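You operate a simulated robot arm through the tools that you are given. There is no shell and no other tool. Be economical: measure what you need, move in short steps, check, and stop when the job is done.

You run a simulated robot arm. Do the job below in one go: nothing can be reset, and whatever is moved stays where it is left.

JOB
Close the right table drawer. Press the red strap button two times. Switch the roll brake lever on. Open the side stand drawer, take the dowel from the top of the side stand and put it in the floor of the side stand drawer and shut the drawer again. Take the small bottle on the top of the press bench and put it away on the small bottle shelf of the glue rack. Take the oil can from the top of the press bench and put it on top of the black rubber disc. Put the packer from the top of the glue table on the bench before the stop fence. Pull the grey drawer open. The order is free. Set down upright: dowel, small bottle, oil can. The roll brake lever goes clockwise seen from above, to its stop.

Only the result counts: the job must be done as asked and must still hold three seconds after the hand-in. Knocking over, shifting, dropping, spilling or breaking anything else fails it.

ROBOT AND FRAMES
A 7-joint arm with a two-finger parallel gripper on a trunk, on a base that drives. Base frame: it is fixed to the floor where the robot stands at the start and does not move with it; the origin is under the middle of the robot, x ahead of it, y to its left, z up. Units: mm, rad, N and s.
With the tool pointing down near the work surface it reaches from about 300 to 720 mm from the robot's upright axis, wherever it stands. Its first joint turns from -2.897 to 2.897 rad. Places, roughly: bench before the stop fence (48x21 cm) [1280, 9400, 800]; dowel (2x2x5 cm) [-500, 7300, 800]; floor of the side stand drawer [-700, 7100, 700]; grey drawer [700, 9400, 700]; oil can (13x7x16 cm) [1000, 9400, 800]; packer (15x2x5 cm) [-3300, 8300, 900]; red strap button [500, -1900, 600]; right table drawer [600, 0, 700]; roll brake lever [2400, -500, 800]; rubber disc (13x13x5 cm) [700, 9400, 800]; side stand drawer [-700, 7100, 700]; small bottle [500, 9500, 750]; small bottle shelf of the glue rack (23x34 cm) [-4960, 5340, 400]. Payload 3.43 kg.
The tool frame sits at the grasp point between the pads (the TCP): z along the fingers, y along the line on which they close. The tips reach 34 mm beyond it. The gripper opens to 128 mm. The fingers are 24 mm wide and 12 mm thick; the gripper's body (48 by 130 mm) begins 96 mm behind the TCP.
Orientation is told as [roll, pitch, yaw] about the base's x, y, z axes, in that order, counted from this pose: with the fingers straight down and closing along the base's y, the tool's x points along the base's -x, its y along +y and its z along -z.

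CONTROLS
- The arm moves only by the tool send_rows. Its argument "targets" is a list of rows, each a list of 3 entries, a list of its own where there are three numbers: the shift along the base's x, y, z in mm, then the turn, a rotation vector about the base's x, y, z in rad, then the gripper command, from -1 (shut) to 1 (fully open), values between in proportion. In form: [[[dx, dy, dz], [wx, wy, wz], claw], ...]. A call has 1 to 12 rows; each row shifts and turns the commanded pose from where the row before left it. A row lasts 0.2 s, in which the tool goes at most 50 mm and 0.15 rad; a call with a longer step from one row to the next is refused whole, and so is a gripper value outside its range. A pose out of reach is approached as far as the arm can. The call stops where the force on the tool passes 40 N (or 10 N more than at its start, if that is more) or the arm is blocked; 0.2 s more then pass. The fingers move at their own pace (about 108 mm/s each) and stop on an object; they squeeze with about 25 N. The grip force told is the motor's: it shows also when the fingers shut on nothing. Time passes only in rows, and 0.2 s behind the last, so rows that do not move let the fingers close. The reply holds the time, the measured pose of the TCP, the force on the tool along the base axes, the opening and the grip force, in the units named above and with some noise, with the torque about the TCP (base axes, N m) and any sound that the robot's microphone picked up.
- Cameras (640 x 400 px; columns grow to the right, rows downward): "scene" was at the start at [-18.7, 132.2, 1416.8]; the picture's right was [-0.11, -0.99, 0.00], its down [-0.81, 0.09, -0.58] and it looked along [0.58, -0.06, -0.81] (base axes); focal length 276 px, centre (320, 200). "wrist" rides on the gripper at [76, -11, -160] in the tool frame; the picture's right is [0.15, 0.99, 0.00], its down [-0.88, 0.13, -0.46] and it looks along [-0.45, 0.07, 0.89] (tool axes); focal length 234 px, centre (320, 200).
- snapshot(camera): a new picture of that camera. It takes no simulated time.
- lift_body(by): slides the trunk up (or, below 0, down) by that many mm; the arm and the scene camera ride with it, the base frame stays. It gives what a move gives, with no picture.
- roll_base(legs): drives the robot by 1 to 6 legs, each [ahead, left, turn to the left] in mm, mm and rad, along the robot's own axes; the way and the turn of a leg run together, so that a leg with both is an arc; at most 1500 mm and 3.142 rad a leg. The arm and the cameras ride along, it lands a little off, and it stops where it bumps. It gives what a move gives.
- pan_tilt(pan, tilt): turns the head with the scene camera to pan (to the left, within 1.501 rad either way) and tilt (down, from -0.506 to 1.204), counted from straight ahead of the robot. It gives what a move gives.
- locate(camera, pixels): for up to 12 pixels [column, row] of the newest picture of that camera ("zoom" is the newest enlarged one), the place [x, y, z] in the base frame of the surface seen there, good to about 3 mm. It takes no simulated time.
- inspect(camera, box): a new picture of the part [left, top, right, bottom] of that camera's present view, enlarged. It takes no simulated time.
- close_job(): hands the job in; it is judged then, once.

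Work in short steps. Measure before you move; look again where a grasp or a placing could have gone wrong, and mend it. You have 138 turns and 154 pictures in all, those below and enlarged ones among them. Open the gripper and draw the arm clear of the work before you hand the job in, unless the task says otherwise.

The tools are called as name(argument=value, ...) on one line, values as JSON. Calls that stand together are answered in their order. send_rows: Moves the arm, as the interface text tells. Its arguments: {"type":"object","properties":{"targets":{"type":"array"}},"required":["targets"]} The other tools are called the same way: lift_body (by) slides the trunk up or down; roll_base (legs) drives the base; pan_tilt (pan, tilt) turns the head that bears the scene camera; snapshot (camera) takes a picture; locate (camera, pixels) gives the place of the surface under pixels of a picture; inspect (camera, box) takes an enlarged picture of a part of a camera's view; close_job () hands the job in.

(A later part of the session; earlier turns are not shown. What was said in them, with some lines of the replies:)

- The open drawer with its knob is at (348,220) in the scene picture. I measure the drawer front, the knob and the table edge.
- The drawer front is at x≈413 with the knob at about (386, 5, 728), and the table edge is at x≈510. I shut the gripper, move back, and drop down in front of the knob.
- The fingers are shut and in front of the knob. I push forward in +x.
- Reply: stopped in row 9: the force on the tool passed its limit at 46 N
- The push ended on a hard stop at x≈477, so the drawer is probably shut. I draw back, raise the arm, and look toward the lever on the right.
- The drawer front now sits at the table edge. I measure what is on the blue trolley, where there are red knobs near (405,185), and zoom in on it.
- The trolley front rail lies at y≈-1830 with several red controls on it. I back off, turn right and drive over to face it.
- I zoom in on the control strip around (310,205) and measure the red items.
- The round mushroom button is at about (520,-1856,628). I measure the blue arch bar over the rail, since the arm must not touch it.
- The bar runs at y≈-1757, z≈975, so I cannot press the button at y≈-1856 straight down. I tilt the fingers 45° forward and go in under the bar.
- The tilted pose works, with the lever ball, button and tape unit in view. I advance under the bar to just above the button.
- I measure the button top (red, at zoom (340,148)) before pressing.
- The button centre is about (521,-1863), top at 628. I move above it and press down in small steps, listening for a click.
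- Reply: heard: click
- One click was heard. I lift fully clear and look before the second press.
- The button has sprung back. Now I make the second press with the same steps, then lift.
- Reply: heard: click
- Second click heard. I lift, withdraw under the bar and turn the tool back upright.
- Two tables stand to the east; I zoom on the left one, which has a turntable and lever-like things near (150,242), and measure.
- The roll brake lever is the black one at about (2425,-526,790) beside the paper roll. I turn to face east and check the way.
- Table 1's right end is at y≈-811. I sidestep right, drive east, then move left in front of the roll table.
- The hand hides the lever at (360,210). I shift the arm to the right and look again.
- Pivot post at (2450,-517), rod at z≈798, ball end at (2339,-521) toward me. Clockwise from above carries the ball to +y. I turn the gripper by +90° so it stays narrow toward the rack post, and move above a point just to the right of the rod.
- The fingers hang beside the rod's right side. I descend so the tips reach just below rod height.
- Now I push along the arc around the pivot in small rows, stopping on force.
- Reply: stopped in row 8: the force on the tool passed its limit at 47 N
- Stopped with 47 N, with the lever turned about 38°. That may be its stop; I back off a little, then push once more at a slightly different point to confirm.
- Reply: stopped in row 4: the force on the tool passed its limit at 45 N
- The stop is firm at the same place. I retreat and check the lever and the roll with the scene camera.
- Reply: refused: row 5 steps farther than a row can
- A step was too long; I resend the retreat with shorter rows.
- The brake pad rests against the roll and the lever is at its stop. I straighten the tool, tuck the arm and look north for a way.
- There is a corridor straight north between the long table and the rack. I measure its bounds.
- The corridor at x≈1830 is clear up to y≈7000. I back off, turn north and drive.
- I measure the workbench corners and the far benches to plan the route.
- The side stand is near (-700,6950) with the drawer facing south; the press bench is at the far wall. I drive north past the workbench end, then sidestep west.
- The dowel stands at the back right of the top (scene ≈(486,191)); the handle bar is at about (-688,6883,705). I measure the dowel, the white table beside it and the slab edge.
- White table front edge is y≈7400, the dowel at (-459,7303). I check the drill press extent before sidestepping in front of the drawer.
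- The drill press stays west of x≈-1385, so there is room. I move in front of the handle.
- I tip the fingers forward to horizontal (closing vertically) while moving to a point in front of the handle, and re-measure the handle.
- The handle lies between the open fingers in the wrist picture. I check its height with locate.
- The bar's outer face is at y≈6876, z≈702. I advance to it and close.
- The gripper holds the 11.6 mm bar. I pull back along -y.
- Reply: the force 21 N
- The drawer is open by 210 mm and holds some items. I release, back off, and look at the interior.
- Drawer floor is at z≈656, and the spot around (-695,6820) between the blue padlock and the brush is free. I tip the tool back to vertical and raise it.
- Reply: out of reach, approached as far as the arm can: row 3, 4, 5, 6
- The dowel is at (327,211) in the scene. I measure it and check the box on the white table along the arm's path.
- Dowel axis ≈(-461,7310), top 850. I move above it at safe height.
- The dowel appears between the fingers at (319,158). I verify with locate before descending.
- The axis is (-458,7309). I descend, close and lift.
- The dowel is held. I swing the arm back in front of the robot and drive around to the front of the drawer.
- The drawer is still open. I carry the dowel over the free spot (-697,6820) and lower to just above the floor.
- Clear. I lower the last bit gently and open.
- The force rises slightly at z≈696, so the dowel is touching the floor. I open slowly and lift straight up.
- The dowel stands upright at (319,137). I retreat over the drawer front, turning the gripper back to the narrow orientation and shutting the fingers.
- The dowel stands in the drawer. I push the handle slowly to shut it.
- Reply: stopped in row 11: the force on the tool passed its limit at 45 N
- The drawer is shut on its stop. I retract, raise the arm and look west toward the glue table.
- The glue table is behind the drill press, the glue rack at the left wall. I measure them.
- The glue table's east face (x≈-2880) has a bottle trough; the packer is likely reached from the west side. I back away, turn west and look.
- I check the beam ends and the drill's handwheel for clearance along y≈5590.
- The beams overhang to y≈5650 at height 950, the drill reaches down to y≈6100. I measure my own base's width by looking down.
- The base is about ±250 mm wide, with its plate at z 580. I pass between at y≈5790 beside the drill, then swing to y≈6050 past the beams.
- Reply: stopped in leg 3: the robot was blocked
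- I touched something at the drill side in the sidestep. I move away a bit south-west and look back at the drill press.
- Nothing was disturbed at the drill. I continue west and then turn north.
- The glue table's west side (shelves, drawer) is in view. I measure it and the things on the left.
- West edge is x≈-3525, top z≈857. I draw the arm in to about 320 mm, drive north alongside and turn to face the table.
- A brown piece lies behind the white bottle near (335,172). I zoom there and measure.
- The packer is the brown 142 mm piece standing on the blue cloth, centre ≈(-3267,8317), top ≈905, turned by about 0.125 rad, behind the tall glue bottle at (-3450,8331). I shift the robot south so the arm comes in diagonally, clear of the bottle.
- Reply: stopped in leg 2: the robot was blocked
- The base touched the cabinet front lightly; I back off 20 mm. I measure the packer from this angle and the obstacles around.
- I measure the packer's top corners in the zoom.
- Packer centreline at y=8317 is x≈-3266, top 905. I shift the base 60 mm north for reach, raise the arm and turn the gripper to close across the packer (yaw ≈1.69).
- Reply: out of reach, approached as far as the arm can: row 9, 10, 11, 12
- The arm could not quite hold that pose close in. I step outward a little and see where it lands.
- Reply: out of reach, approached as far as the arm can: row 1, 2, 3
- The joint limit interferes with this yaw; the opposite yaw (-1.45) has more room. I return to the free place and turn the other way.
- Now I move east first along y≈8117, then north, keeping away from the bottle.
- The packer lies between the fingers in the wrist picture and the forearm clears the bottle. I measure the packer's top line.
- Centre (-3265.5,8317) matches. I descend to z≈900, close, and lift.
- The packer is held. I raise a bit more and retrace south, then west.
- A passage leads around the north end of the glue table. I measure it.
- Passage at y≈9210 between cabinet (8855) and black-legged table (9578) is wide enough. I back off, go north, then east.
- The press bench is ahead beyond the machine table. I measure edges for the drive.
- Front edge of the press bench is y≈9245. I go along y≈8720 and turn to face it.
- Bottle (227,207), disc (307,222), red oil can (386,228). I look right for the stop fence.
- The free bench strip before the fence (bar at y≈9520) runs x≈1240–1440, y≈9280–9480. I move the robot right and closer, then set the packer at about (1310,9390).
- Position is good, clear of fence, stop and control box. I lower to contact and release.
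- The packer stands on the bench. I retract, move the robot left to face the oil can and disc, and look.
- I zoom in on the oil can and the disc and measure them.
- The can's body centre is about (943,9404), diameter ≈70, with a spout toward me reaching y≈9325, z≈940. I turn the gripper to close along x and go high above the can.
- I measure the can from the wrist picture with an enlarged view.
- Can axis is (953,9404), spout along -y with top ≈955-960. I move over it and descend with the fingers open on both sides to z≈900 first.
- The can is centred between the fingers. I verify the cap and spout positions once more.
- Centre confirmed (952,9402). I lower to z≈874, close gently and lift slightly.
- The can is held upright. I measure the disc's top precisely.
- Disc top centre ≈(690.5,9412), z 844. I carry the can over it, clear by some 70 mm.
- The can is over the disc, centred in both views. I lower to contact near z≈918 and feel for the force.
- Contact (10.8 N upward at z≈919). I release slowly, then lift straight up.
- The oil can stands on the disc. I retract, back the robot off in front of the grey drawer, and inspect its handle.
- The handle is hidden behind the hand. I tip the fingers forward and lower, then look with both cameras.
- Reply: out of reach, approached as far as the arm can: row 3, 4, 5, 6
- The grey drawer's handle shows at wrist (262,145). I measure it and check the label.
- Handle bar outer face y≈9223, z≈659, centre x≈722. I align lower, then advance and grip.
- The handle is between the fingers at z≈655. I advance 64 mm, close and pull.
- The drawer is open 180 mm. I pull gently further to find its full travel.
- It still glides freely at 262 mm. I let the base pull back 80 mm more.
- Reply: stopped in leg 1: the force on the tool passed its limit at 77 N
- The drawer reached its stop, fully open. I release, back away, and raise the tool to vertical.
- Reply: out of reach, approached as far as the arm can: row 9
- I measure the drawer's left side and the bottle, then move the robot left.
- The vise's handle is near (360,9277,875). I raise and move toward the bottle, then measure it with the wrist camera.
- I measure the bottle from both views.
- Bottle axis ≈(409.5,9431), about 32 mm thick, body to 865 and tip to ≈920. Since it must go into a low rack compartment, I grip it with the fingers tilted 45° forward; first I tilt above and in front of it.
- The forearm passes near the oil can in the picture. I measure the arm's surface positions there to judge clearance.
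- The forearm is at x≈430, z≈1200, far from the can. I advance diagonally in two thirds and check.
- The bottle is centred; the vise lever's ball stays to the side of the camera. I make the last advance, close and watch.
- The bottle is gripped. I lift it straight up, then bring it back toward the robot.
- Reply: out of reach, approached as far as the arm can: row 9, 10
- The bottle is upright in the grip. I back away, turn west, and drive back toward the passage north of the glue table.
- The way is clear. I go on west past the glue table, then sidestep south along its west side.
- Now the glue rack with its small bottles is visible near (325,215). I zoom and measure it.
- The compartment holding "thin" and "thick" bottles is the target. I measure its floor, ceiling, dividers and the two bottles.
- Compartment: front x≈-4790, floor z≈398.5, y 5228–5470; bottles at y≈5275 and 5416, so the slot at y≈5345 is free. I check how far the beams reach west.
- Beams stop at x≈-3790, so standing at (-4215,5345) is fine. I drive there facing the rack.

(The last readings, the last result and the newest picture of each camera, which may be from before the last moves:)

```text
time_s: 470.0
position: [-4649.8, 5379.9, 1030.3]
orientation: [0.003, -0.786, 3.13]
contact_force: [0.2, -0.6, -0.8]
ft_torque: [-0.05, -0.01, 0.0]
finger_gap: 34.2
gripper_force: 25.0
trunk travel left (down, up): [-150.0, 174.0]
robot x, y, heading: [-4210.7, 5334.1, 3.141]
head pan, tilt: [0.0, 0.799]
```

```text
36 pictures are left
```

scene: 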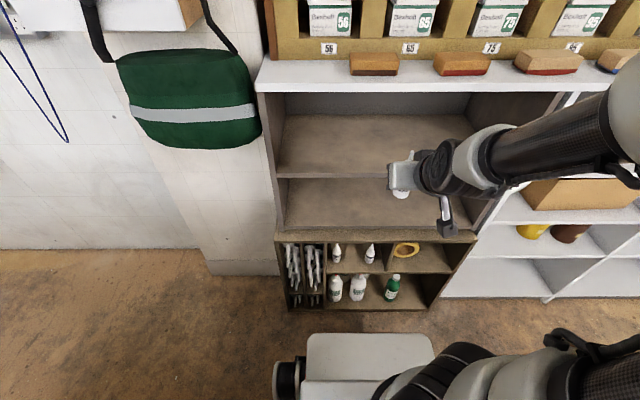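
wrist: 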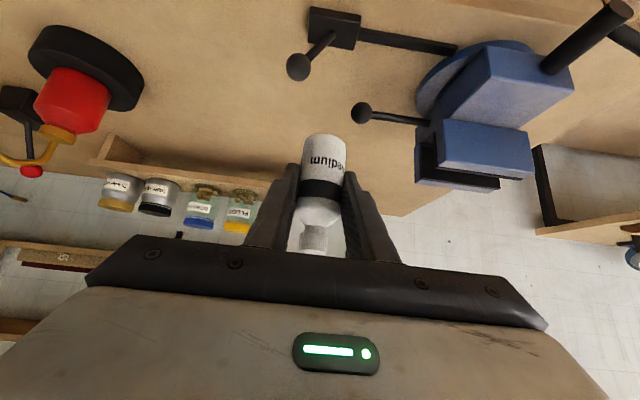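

I lower the trunk, back off 50 mm for camera clearance to my base, and re-measure the slot and the rack's front edges.

roll_base(legs=[[-50, 0, 0]])

lift_body(by=-120)

inspect(camera="scene", box=[270, 190, 450, 310])

locate(camera="scene", pixels=[[300, 75], [340, 85], [300, 180], [320, 235], [420, 240]])

```text
time_s: 471.0
position: [-4600.8, 5379.9, 1030.2]
orientation: [0.0, -0.787, 3.13]
contact_force: [-0.9, -0.5, -0.6]
ft_torque: [0.0, -0.01, 0.0]
finger_gap: 34.0
gripper_force: 25.3
trunk travel left (down, up): [-150.0, 174.0]
robot x, y, heading: [-4160.6, 5336.2, 3.137]
head pan, tilt: [0.0, 0.799]
```

```text
time_s: 472.5
position: [-4600.6, 5379.3, 909.4]
orientation: [0.002, -0.787, 3.132]
contact_force: [0.3, 0.0, -0.3]
ft_torque: [0.0, 0.02, -0.02]
finger_gap: 34.4
gripper_force: 25.5
trunk travel left (down, up): [-30.0, 294.0]
robot x, y, heading: [-4161.3, 5333.3, 3.134]
head pan, tilt: [0.0, 0.799]
```

```text
3.33 times, centred on (360, 250) of scene
```

zoom: 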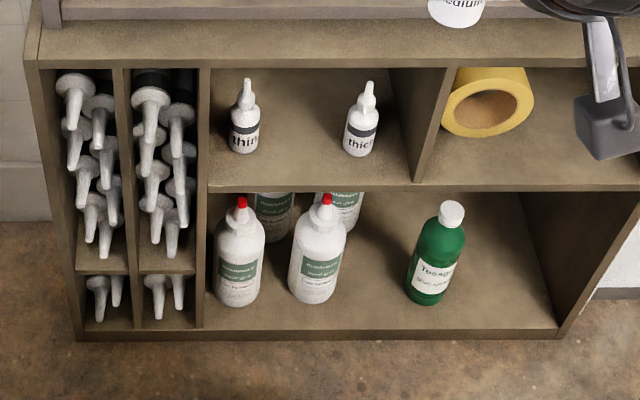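

```text
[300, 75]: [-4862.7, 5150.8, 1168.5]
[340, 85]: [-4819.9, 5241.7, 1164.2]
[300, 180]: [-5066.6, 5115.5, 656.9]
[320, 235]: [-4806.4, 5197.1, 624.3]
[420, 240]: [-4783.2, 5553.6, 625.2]
```

I measure the two bottles and the shelf in the new zoom.

locate(camera="zoom", pixels=[[245, 135], [362, 138], [244, 152], [360, 155], [303, 160], [303, 187], [303, 66], [303, 110], [425, 170], [207, 160]])

```text
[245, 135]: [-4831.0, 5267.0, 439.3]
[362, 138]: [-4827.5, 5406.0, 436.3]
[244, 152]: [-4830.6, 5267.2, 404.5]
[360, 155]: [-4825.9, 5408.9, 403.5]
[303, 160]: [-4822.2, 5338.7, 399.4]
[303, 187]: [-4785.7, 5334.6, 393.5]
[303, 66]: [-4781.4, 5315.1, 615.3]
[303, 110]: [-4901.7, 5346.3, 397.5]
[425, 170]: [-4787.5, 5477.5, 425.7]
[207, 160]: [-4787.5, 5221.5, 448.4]
```

Slot centre y≈5337, floor z≈399. I bring the bottle down in front of the compartment (x≈-4715, z≈470).

send_rows(targets=[[[0, -21, -30], [0, 0, 0], -1], [[0, -21, -40], [0, 0, 0], -1], [[0, 0, -45], [0, 0, 0], -1], [[0, 0, -45], [0, 0, 0], -1], [[0, 0, -45], [0, 0, 0], -1], [[-5, 0, -45], [0, 0, 0], -1], [[-22, 0, -38], [0, 0, 0], -1], [[-22, 0, -38], [0, 0, 0], -1], [[-22, 0, -38], [0, 0, 0], -1], [[-22, 0, -38], [0, 0, 0], -1], [[-22, 0, -38], [0, 0, 0], -1], [[0, 0, 0], [0, 0, 0], -1]])

snapshot(camera="wrist")

snapshot(camera="scene")

```text
time_s: 475.1
position: [-4748.7, 5338.0, 503.9]
orientation: [0.001, -0.782, 3.13]
contact_force: [0.0, -0.4, -0.4]
ft_torque: [0.02, 0.02, -0.03]
finger_gap: 34.0
gripper_force: 24.7
out of reach, approached as far as the arm can: row 1, 2, 3, 11
trunk travel left (down, up): [-30.0, 294.0]
robot x, y, heading: [-4163.6, 5334.5, 3.134]
head pan, tilt: [0.0, 0.799]
```

```text
34 pictures are left
```

wrist: 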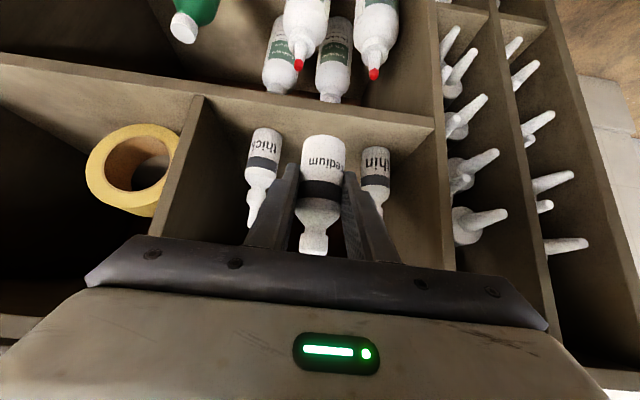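

```text
33 pictures are left
```

scene: 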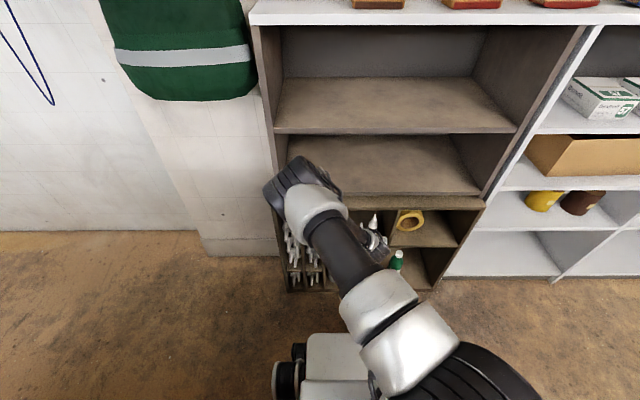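

The bottle sits nicely between "thick" and "thin", but the arm is at a reach limit (z≈504) and the elbow swung left. I check the elbow's place and lower the trunk the remaining 30 mm.

locate(camera="scene", pixels=[[285, 185], [315, 180], [320, 210], [345, 250], [270, 195], [380, 250], [374, 220]])

lift_body(by=-30)

```text
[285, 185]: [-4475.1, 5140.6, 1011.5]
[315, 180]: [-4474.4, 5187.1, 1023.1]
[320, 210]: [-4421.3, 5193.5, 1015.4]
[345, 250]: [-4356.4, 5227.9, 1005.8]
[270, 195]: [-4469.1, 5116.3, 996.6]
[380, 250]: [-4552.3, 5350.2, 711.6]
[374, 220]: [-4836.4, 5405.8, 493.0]
```

```text
time_s: 475.8
position: [-4747.1, 5338.9, 474.3]
orientation: [0.002, -0.784, 3.13]
contact_force: [0.2, 0.0, -0.7]
ft_torque: [0.01, -0.02, 0.03]
finger_gap: 34.2
gripper_force: 25.4
trunk travel left (down, up): [0.0, 324.0]
robot x, y, heading: [-4163.9, 5330.6, 3.134]
head pan, tilt: [0.0, 0.799]
```

Bottle bottom is at about 425, the elbow is well clear. I move in toward x≈-4845 in small rows.

send_rows(targets=[[[-20, 0, 0], [0, 0, 0], -1], [[-20, 0, 0], [0, 0, 0], -1], [[-20, 0, 0], [0, 0, 0], -1], [[0, 0, 0], [0, 0, 0], -1]])

snapshot(camera="wrist")

```text
time_s: 476.8
position: [-4808.0, 5338.4, 475.7]
orientation: [0.001, -0.781, 3.131]
contact_force: [-0.5, 0.9, -1.0]
ft_torque: [-0.03, -0.01, -0.01]
finger_gap: 34.1
gripper_force: 25.1
trunk travel left (down, up): [0.0, 324.0]
robot x, y, heading: [-4162.6, 5330.7, 3.134]
head pan, tilt: [0.0, 0.799]
```

```text
32 pictures are left
```

wrist: 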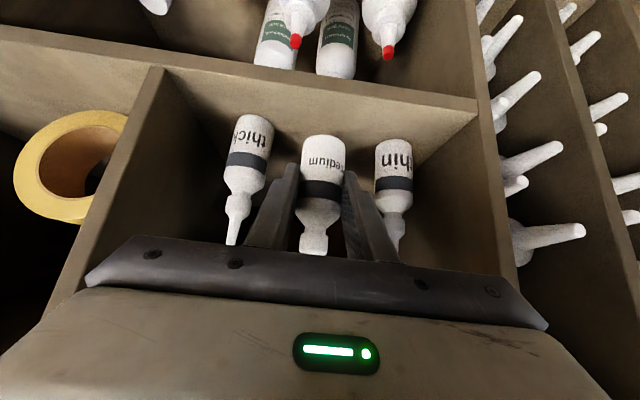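

Well centred. I go in the remaining 36 mm while lowering, then feel for the shelf.

send_rows(targets=[[[-12, 0, -7], [0, 0, 0], -1], [[-12, 0, -7], [0, 0, 0], -1], [[-12, 0, -6], [0, 0, 0], -1], [[0, 0, -4], [0, 0, 0], -1], [[0, 0, -2], [0, 0, 0], -1], [[0, 0, 0], [0, 0, 0], -1]])

```text
time_s: 478.2
position: [-4807.1, 5339.2, 475.7]
orientation: [0.002, -0.784, 3.131]
contact_force: [-0.1, -0.4, -0.4]
ft_torque: [0.01, -0.01, 0.01]
finger_gap: 34.0
gripper_force: 24.7
out of reach, approached as far as the arm can: row 1, 2, 3, 4
trunk travel left (down, up): [0.0, 324.0]
robot x, y, heading: [-4166.3, 5335.7, 3.135]
head pan, tilt: [0.0, 0.799]
```

The arm is at a limit here. I use the base to move the remaining 38 mm in, then try lowering separately.

roll_base(legs=[[38, 0, 0]])

send_rows(targets=[[[0, 0, -8], [0, 0, 0], -1], [[0, 0, 0], [0, 0, 0], -1]])

snapshot(camera="wrist")

```text
time_s: 479.1
position: [-4845.0, 5338.8, 476.5]
orientation: [0.002, -0.782, 3.131]
contact_force: [0.2, 0.5, -0.6]
ft_torque: [0.0, 0.0, 0.01]
finger_gap: 33.9
gripper_force: 25.0
trunk travel left (down, up): [0.0, 324.0]
robot x, y, heading: [-4201.0, 5332.2, 3.141]
head pan, tilt: [0.0, 0.799]
```

```text
time_s: 479.7
position: [-4844.7, 5339.2, 475.8]
orientation: [0.002, -0.784, 3.132]
contact_force: [-0.6, -0.3, -0.4]
ft_torque: [-0.02, -0.04, -0.02]
finger_gap: 34.1
gripper_force: 24.4
out of reach, approached as far as the arm can: row 1
trunk travel left (down, up): [0.0, 324.0]
robot x, y, heading: [-4198.9, 5332.6, 3.138]
head pan, tilt: [0.0, 0.799]
```

```text
31 pictures are left
```

wrist: 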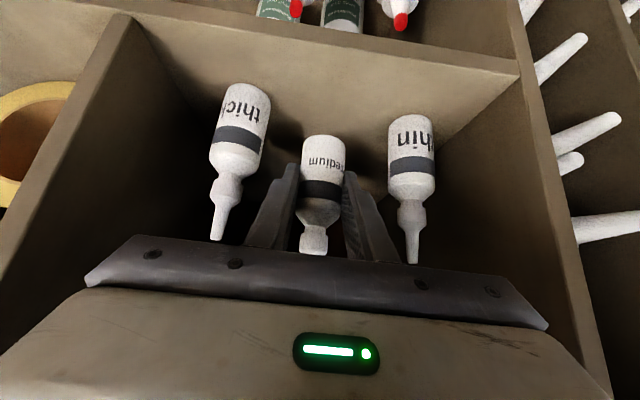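

The slot is right but I need about 27 mm lower. I test whether reaching further out (x only) frees the z motion.

send_rows(targets=[[[-12, 0, 0], [0, 0, 0], -1], [[0, 0, 0], [0, 0, 0], -1]])

send_rows(targets=[[[0, 0, -6], [0, 0, 0], -1], [[0, 0, 0], [0, 0, 0], -1]])

```text
time_s: 480.3
position: [-4856.6, 5338.9, 477.8]
orientation: [0.0, -0.782, 3.13]
contact_force: [-0.5, -0.5, 0.1]
ft_torque: [-0.02, -0.01, -0.03]
finger_gap: 34.1
gripper_force: 25.2
trunk travel left (down, up): [0.0, 324.0]
robot x, y, heading: [-4204.9, 5332.3, 3.14]
head pan, tilt: [0.0, 0.799]
```

```text
time_s: 480.9
position: [-4856.1, 5338.6, 477.4]
orientation: [0.001, -0.783, 3.129]
contact_force: [0.2, -0.6, 0.1]
ft_torque: [0.01, -0.05, 0.02]
finger_gap: 34.1
gripper_force: 24.8
out of reach, approached as far as the arm can: row 1
trunk travel left (down, up): [0.0, 324.0]
robot x, y, heading: [-4195.4, 5332.0, 3.138]
head pan, tilt: [0.0, 0.799]
```

The forearm is too steep, so the wrist is at its bend limit; standing farther back should flatten it. I back the base 70 mm and reach the arm forward the same way.

roll_base(legs=[[-70, 0, 0]])

send_rows(targets=[[[-15, 0, 0], [0, 0, 0], -1], [[-15, 0, 0], [0, 0, 0], -1], [[-15, 0, 0], [0, 0, 0], -1], [[-15, 0, 0], [0, 0, 0], -1], [[0, 0, 0], [0, 0, 0], -1]])

send_rows(targets=[[[0, 0, -6], [0, 0, 0], -1], [[0, 0, 0], [0, 0, 0], -1]])

```text
time_s: 481.9
position: [-4787.1, 5338.3, 478.1]
orientation: [0.002, -0.782, 3.13]
contact_force: [-0.1, -0.5, 0.2]
ft_torque: [0.01, -0.02, 0.01]
finger_gap: 34.4
gripper_force: 25.0
trunk travel left (down, up): [0.0, 324.0]
robot x, y, heading: [-4130.8, 5331.9, 3.137]
head pan, tilt: [0.0, 0.799]
```

```text
time_s: 483.1
position: [-4828.0, 5350.9, 487.4]
orientation: [0.002, -0.781, 3.131]
contact_force: [0.6, -0.5, -0.2]
ft_torque: [-0.01, -0.02, 0.0]
finger_gap: 34.2
gripper_force: 24.7
out of reach, approached as far as the arm can: row 1, 2, 3, 4
trunk travel left (down, up): [0.0, 324.0]
robot x, y, heading: [-4130.8, 5332.6, 3.138]
head pan, tilt: [0.0, 0.799]
```

```text
time_s: 483.7
position: [-4826.3, 5351.7, 486.4]
orientation: [0.002, -0.78, 3.13]
contact_force: [-0.2, -0.4, -0.5]
ft_torque: [-0.01, 0.0, 0.02]
finger_gap: 34.1
gripper_force: 25.0
out of reach, approached as far as the arm can: row 1
trunk travel left (down, up): [0.0, 324.0]
robot x, y, heading: [-4132.2, 5334.5, 3.138]
head pan, tilt: [0.0, 0.799]
```

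The low limit comes from the upper arm, so standing closer and a slightly steeper tool (by ~0.16 rad) will let me get lower; the small lean will right itself on the shelf. I draw the bottle out, steepen, then drive in.

send_rows(targets=[[[20, -3, 2], [0, 0, 0], -1], [[20, -3, 2], [0, 0, 0], -1], [[20, -3, 2], [0, 0, 0], -1], [[20, -3, 0], [0, 0, 0], -1], [[20, -2, 0], [0, 0, 0], -1], [[0, 0, 0], [0, -0.08, 0], -1], [[0, 0, 0], [0, -0.08, 0], -1], [[0, 0, 0], [0, 0, 0], -1]])

send_rows(targets=[[[0, 0, -10], [0, 0, 0], -1], [[0, 0, -10], [0, 0, 0], -1], [[0, 0, -10], [0, 0, 0], -1], [[0, 0, -10], [0, 0, 0], -1], [[0, 0, 0], [0, 0, 0], -1]])

snapshot(camera="wrist")

```text
time_s: 485.5
position: [-4726.9, 5337.1, 494.3]
orientation: [-0.001, -0.621, 3.132]
contact_force: [0.5, 0.0, -0.5]
ft_torque: [0.01, 0.03, 0.0]
finger_gap: 34.3
gripper_force: 25.1
trunk travel left (down, up): [0.0, 324.0]
robot x, y, heading: [-4130.8, 5333.1, 3.14]
head pan, tilt: [0.0, 0.799]
```

```text
time_s: 486.7
position: [-4725.5, 5336.8, 452.0]
orientation: [-0.001, -0.624, 3.132]
contact_force: [1.3, 0.6, -1.0]
ft_torque: [-0.02, 0.01, 0.03]
finger_gap: 34.2
gripper_force: 25.2
trunk travel left (down, up): [0.0, 324.0]
robot x, y, heading: [-4130.1, 5330.5, 3.134]
head pan, tilt: [0.0, 0.799]
```

```text
30 pictures are left
```

wrist: 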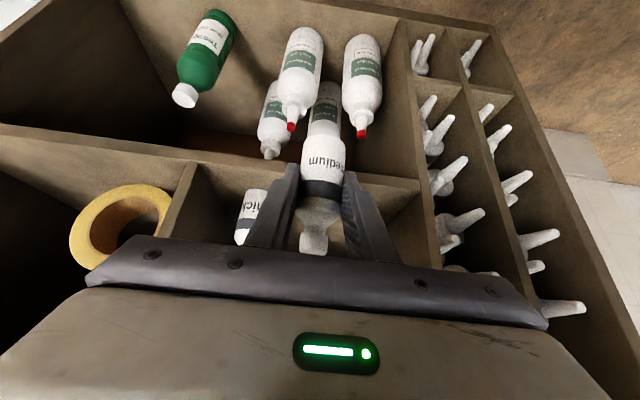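

z≈452 is reachable now. I raise 25 mm, drive in 105 mm and check.

send_rows(targets=[[[0, 0, 15], [0, 0, 0], -1], [[0, 0, 10], [0, 0, 0], -1]])

roll_base(legs=[[105, 0, 0]])

snapshot(camera="wrist")

snapshot(camera="scene")

```text
time_s: 487.3
position: [-4727.5, 5336.7, 477.9]
orientation: [0.0, -0.623, 3.133]
contact_force: [0.5, -0.6, -0.8]
ft_torque: [0.04, -0.01, -0.02]
finger_gap: 34.0
gripper_force: 24.9
trunk travel left (down, up): [0.0, 324.0]
robot x, y, heading: [-4131.8, 5332.6, 3.136]
head pan, tilt: [0.0, 0.799]
```

```text
time_s: 488.6
position: [-4822.7, 5335.8, 473.5]
orientation: [-0.003, -0.61, 3.137]
contact_force: [0.1, -0.3, -1.1]
ft_torque: [-0.03, -0.02, 0.0]
finger_gap: 34.2
gripper_force: 25.2
trunk travel left (down, up): [0.0, 324.0]
robot x, y, heading: [-4232.6, 5332.9, 3.142]
head pan, tilt: [0.0, 0.799]
stopped in leg 1: the robot was blocked; the commanded pose is now the measured one
```

```text
29 pictures are left
```

wrist: 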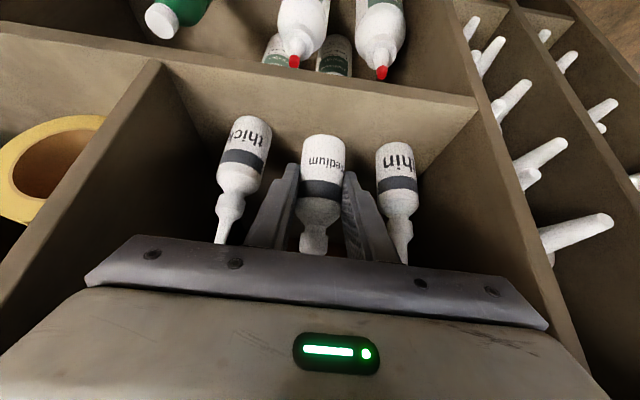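

```text
28 pictures are left
```

scene: 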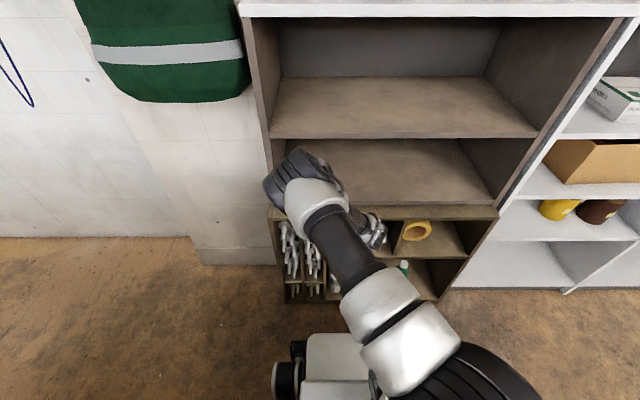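

The hand's back touched the upper board edge. I back off a little and lower first.

roll_base(legs=[[-12, 0, 0]])

send_rows(targets=[[[0, 0, -8], [0, 0, 0], -1], [[0, 0, -8], [0, 0, 0], -1], [[0, 0, -4], [0, 0, 0], -1], [[0, 0, 0], [0, 0, 0], -1]])

inspect(camera="scene", box=[270, 180, 450, 310])

```text
time_s: 489.3
position: [-4811.2, 5337.1, 474.1]
orientation: [-0.002, -0.611, 3.133]
contact_force: [0.0, 0.1, 0.0]
ft_torque: [-0.05, 0.0, 0.0]
finger_gap: 34.1
gripper_force: 25.1
trunk travel left (down, up): [0.0, 324.0]
robot x, y, heading: [-4222.1, 5335.4, 3.134]
head pan, tilt: [0.0, 0.799]
```

```text
time_s: 490.3
position: [-4811.9, 5338.0, 453.6]
orientation: [-0.003, -0.612, 3.134]
contact_force: [0.9, 0.0, -0.4]
ft_torque: [0.0, -0.04, -0.04]
finger_gap: 34.3
gripper_force: 25.2
trunk travel left (down, up): [0.0, 324.0]
robot x, y, heading: [-4219.3, 5335.7, 3.138]
head pan, tilt: [0.0, 0.799]
```

```text
3.08 times, centred on (360, 245) of scene
```

zoom: 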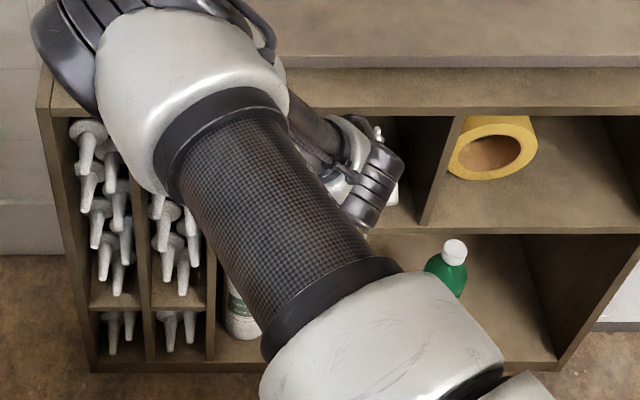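

Now at z≈453 there is more headroom; I move in another 18 mm by arm rows.

send_rows(targets=[[[-6, 0, 0], [0, 0, 0], -1], [[-6, 0, 0], [0, 0, 0], -1], [[-6, 0, 0], [0, 0, 0], -1], [[0, 0, 0], [0, 0, 0], -1]])

```text
time_s: 491.3
position: [-4829.2, 5336.8, 453.1]
orientation: [-0.002, -0.611, 3.136]
contact_force: [0.2, -0.1, -0.5]
ft_torque: [0.01, 0.02, -0.03]
finger_gap: 34.2
gripper_force: 25.1
trunk travel left (down, up): [0.0, 324.0]
robot x, y, heading: [-4218.8, 5329.5, 3.138]
head pan, tilt: [0.0, 0.799]
```

No contact. I lower in small steps until the shelf is felt.

send_rows(targets=[[[0, 0, -2], [0, 0, 0], -1], [[0, 0, -1.5], [0, 0, 0], -1], [[0, 0, -1.5], [0, 0, 0], -1], [[0, 0, 0], [0, 0, 0], -1]])

```text
time_s: 492.3
position: [-4831.2, 5337.0, 450.5]
orientation: [-0.003, -0.615, 3.134]
contact_force: [6.1, -1.8, 26.4]
ft_torque: [-0.04, 0.09, 0.0]
finger_gap: 34.2
gripper_force: 25.0
trunk travel left (down, up): [0.0, 324.0]
robot x, y, heading: [-4218.4, 5334.3, 3.137]
head pan, tilt: [0.0, 0.799]
```

The bottle's edge is on the shelf (26 N). I relieve the load a bit and open very gradually so it settles upright.

send_rows(targets=[[[0, 0, 1], [0, 0, 0], -1], [[0, 0, 0], [0, 0, 0], -0.47], [[0, 0, 0], [0, 0, 0], -0.46], [[0, 0, 0], [0, 0, 0], -0.45], [[0, 0, 0], [0, 0, 0], -0.44], [[0, 0, 0], [0, 0, 0], -0.42], [[0, 0, 0], [0, 0, 0], -0.38], [[0, 0, 0], [0, 0, 0], -0.33], [[0, 0, 0], [0, 0, 0], -0.28]])

snapshot(camera="wrist")

```text
time_s: 494.3
position: [-4830.6, 5338.2, 448.8]
orientation: [-0.004, -0.611, 3.135]
contact_force: [0.3, 0.4, -0.4]
ft_torque: [0.04, -0.02, -0.02]
finger_gap: 46.2
gripper_force: 0.1
trunk travel left (down, up): [0.0, 324.0]
robot x, y, heading: [-4222.8, 5330.6, 3.141]
head pan, tilt: [0.0, 0.799]
```

```text
26 pictures are left
5 turns are left
```

wrist: 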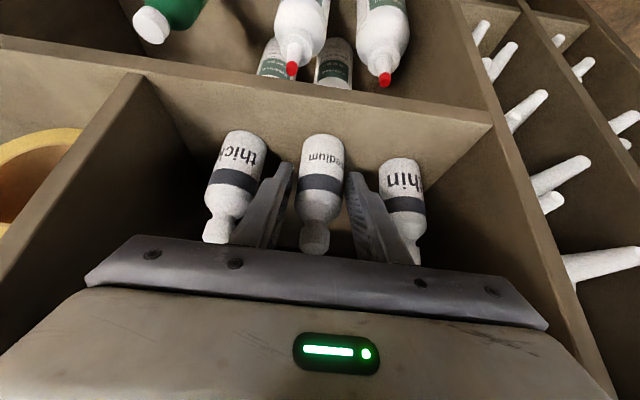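

The bottle stands free between the fingers. I back the base straight out and check.

roll_base(legs=[[-200, 0, 0]])

snapshot(camera="wrist")

```text
time_s: 495.9
position: [-4630.9, 5337.5, 448.1]
orientation: [-0.005, -0.612, 3.136]
contact_force: [-0.3, -0.1, 0.4]
ft_torque: [-0.03, 0.03, 0.01]
finger_gap: 45.9
gripper_force: 0.0
trunk travel left (down, up): [0.0, 324.0]
robot x, y, heading: [-4020.2, 5329.3, 3.137]
head pan, tilt: [0.0, 0.799]
```

```text
25 pictures are left
4 turns are left
```

wrist: 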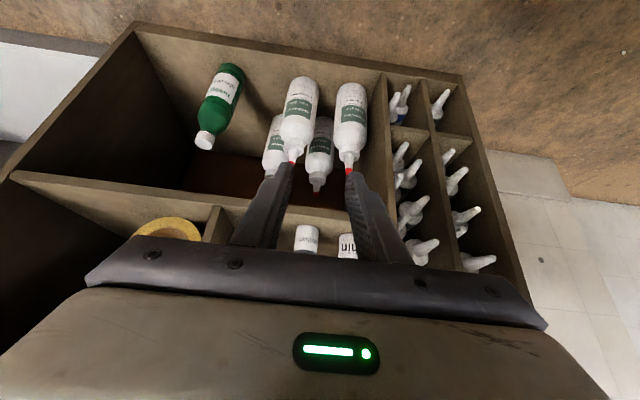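

The bottle stays in its place. One last look with the scene camera.

inspect(camera="scene", box=[270, 150, 450, 290])

```text
2.86 times, centred on (360, 220) of scene
3 turns are left
```

zoom: 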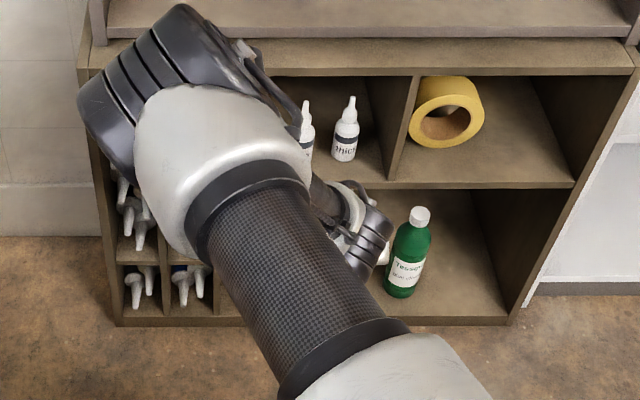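

The "medium" bottle stands upright beside "thick", and the gripper is open and clear of the rack. I hand in.

close_job()

```text
The job is handed in.
```

I handed the job in with every item done; a few details I could not confirm to the last millimetre are noted below.

| Task | Result |
|---|---|
| Right table drawer | Shut against its stop |
| Red strap button | Pressed twice; a click was heard each time |
| Roll brake lever | Turned clockwise to a firm stop, with the brake pad against the roll |
| Dowel | Upright on the floor of the side stand drawer, and that drawer shut |
| Small bottle | On the small bottle shelf of the glue rack, between "thin" and "thick" |
| Oil can | Upright on the black rubber disc |
| Packer | On the bench before the stop fence |
| Grey drawer | Open to its stop |

- **Contacts while driving:** the base bumped the drill press cabinet and the glue table cabinet once each. I saw nothing moved by either.
- **Small bottle:** the back of the gripper touched the board above the shelf while I was placing it. I released the bottle with a slight lean; it stood upright in the last pictures.
- **Dowel:** I could not look inside the drawer after shutting it. It was standing upright just before I closed it slowly.
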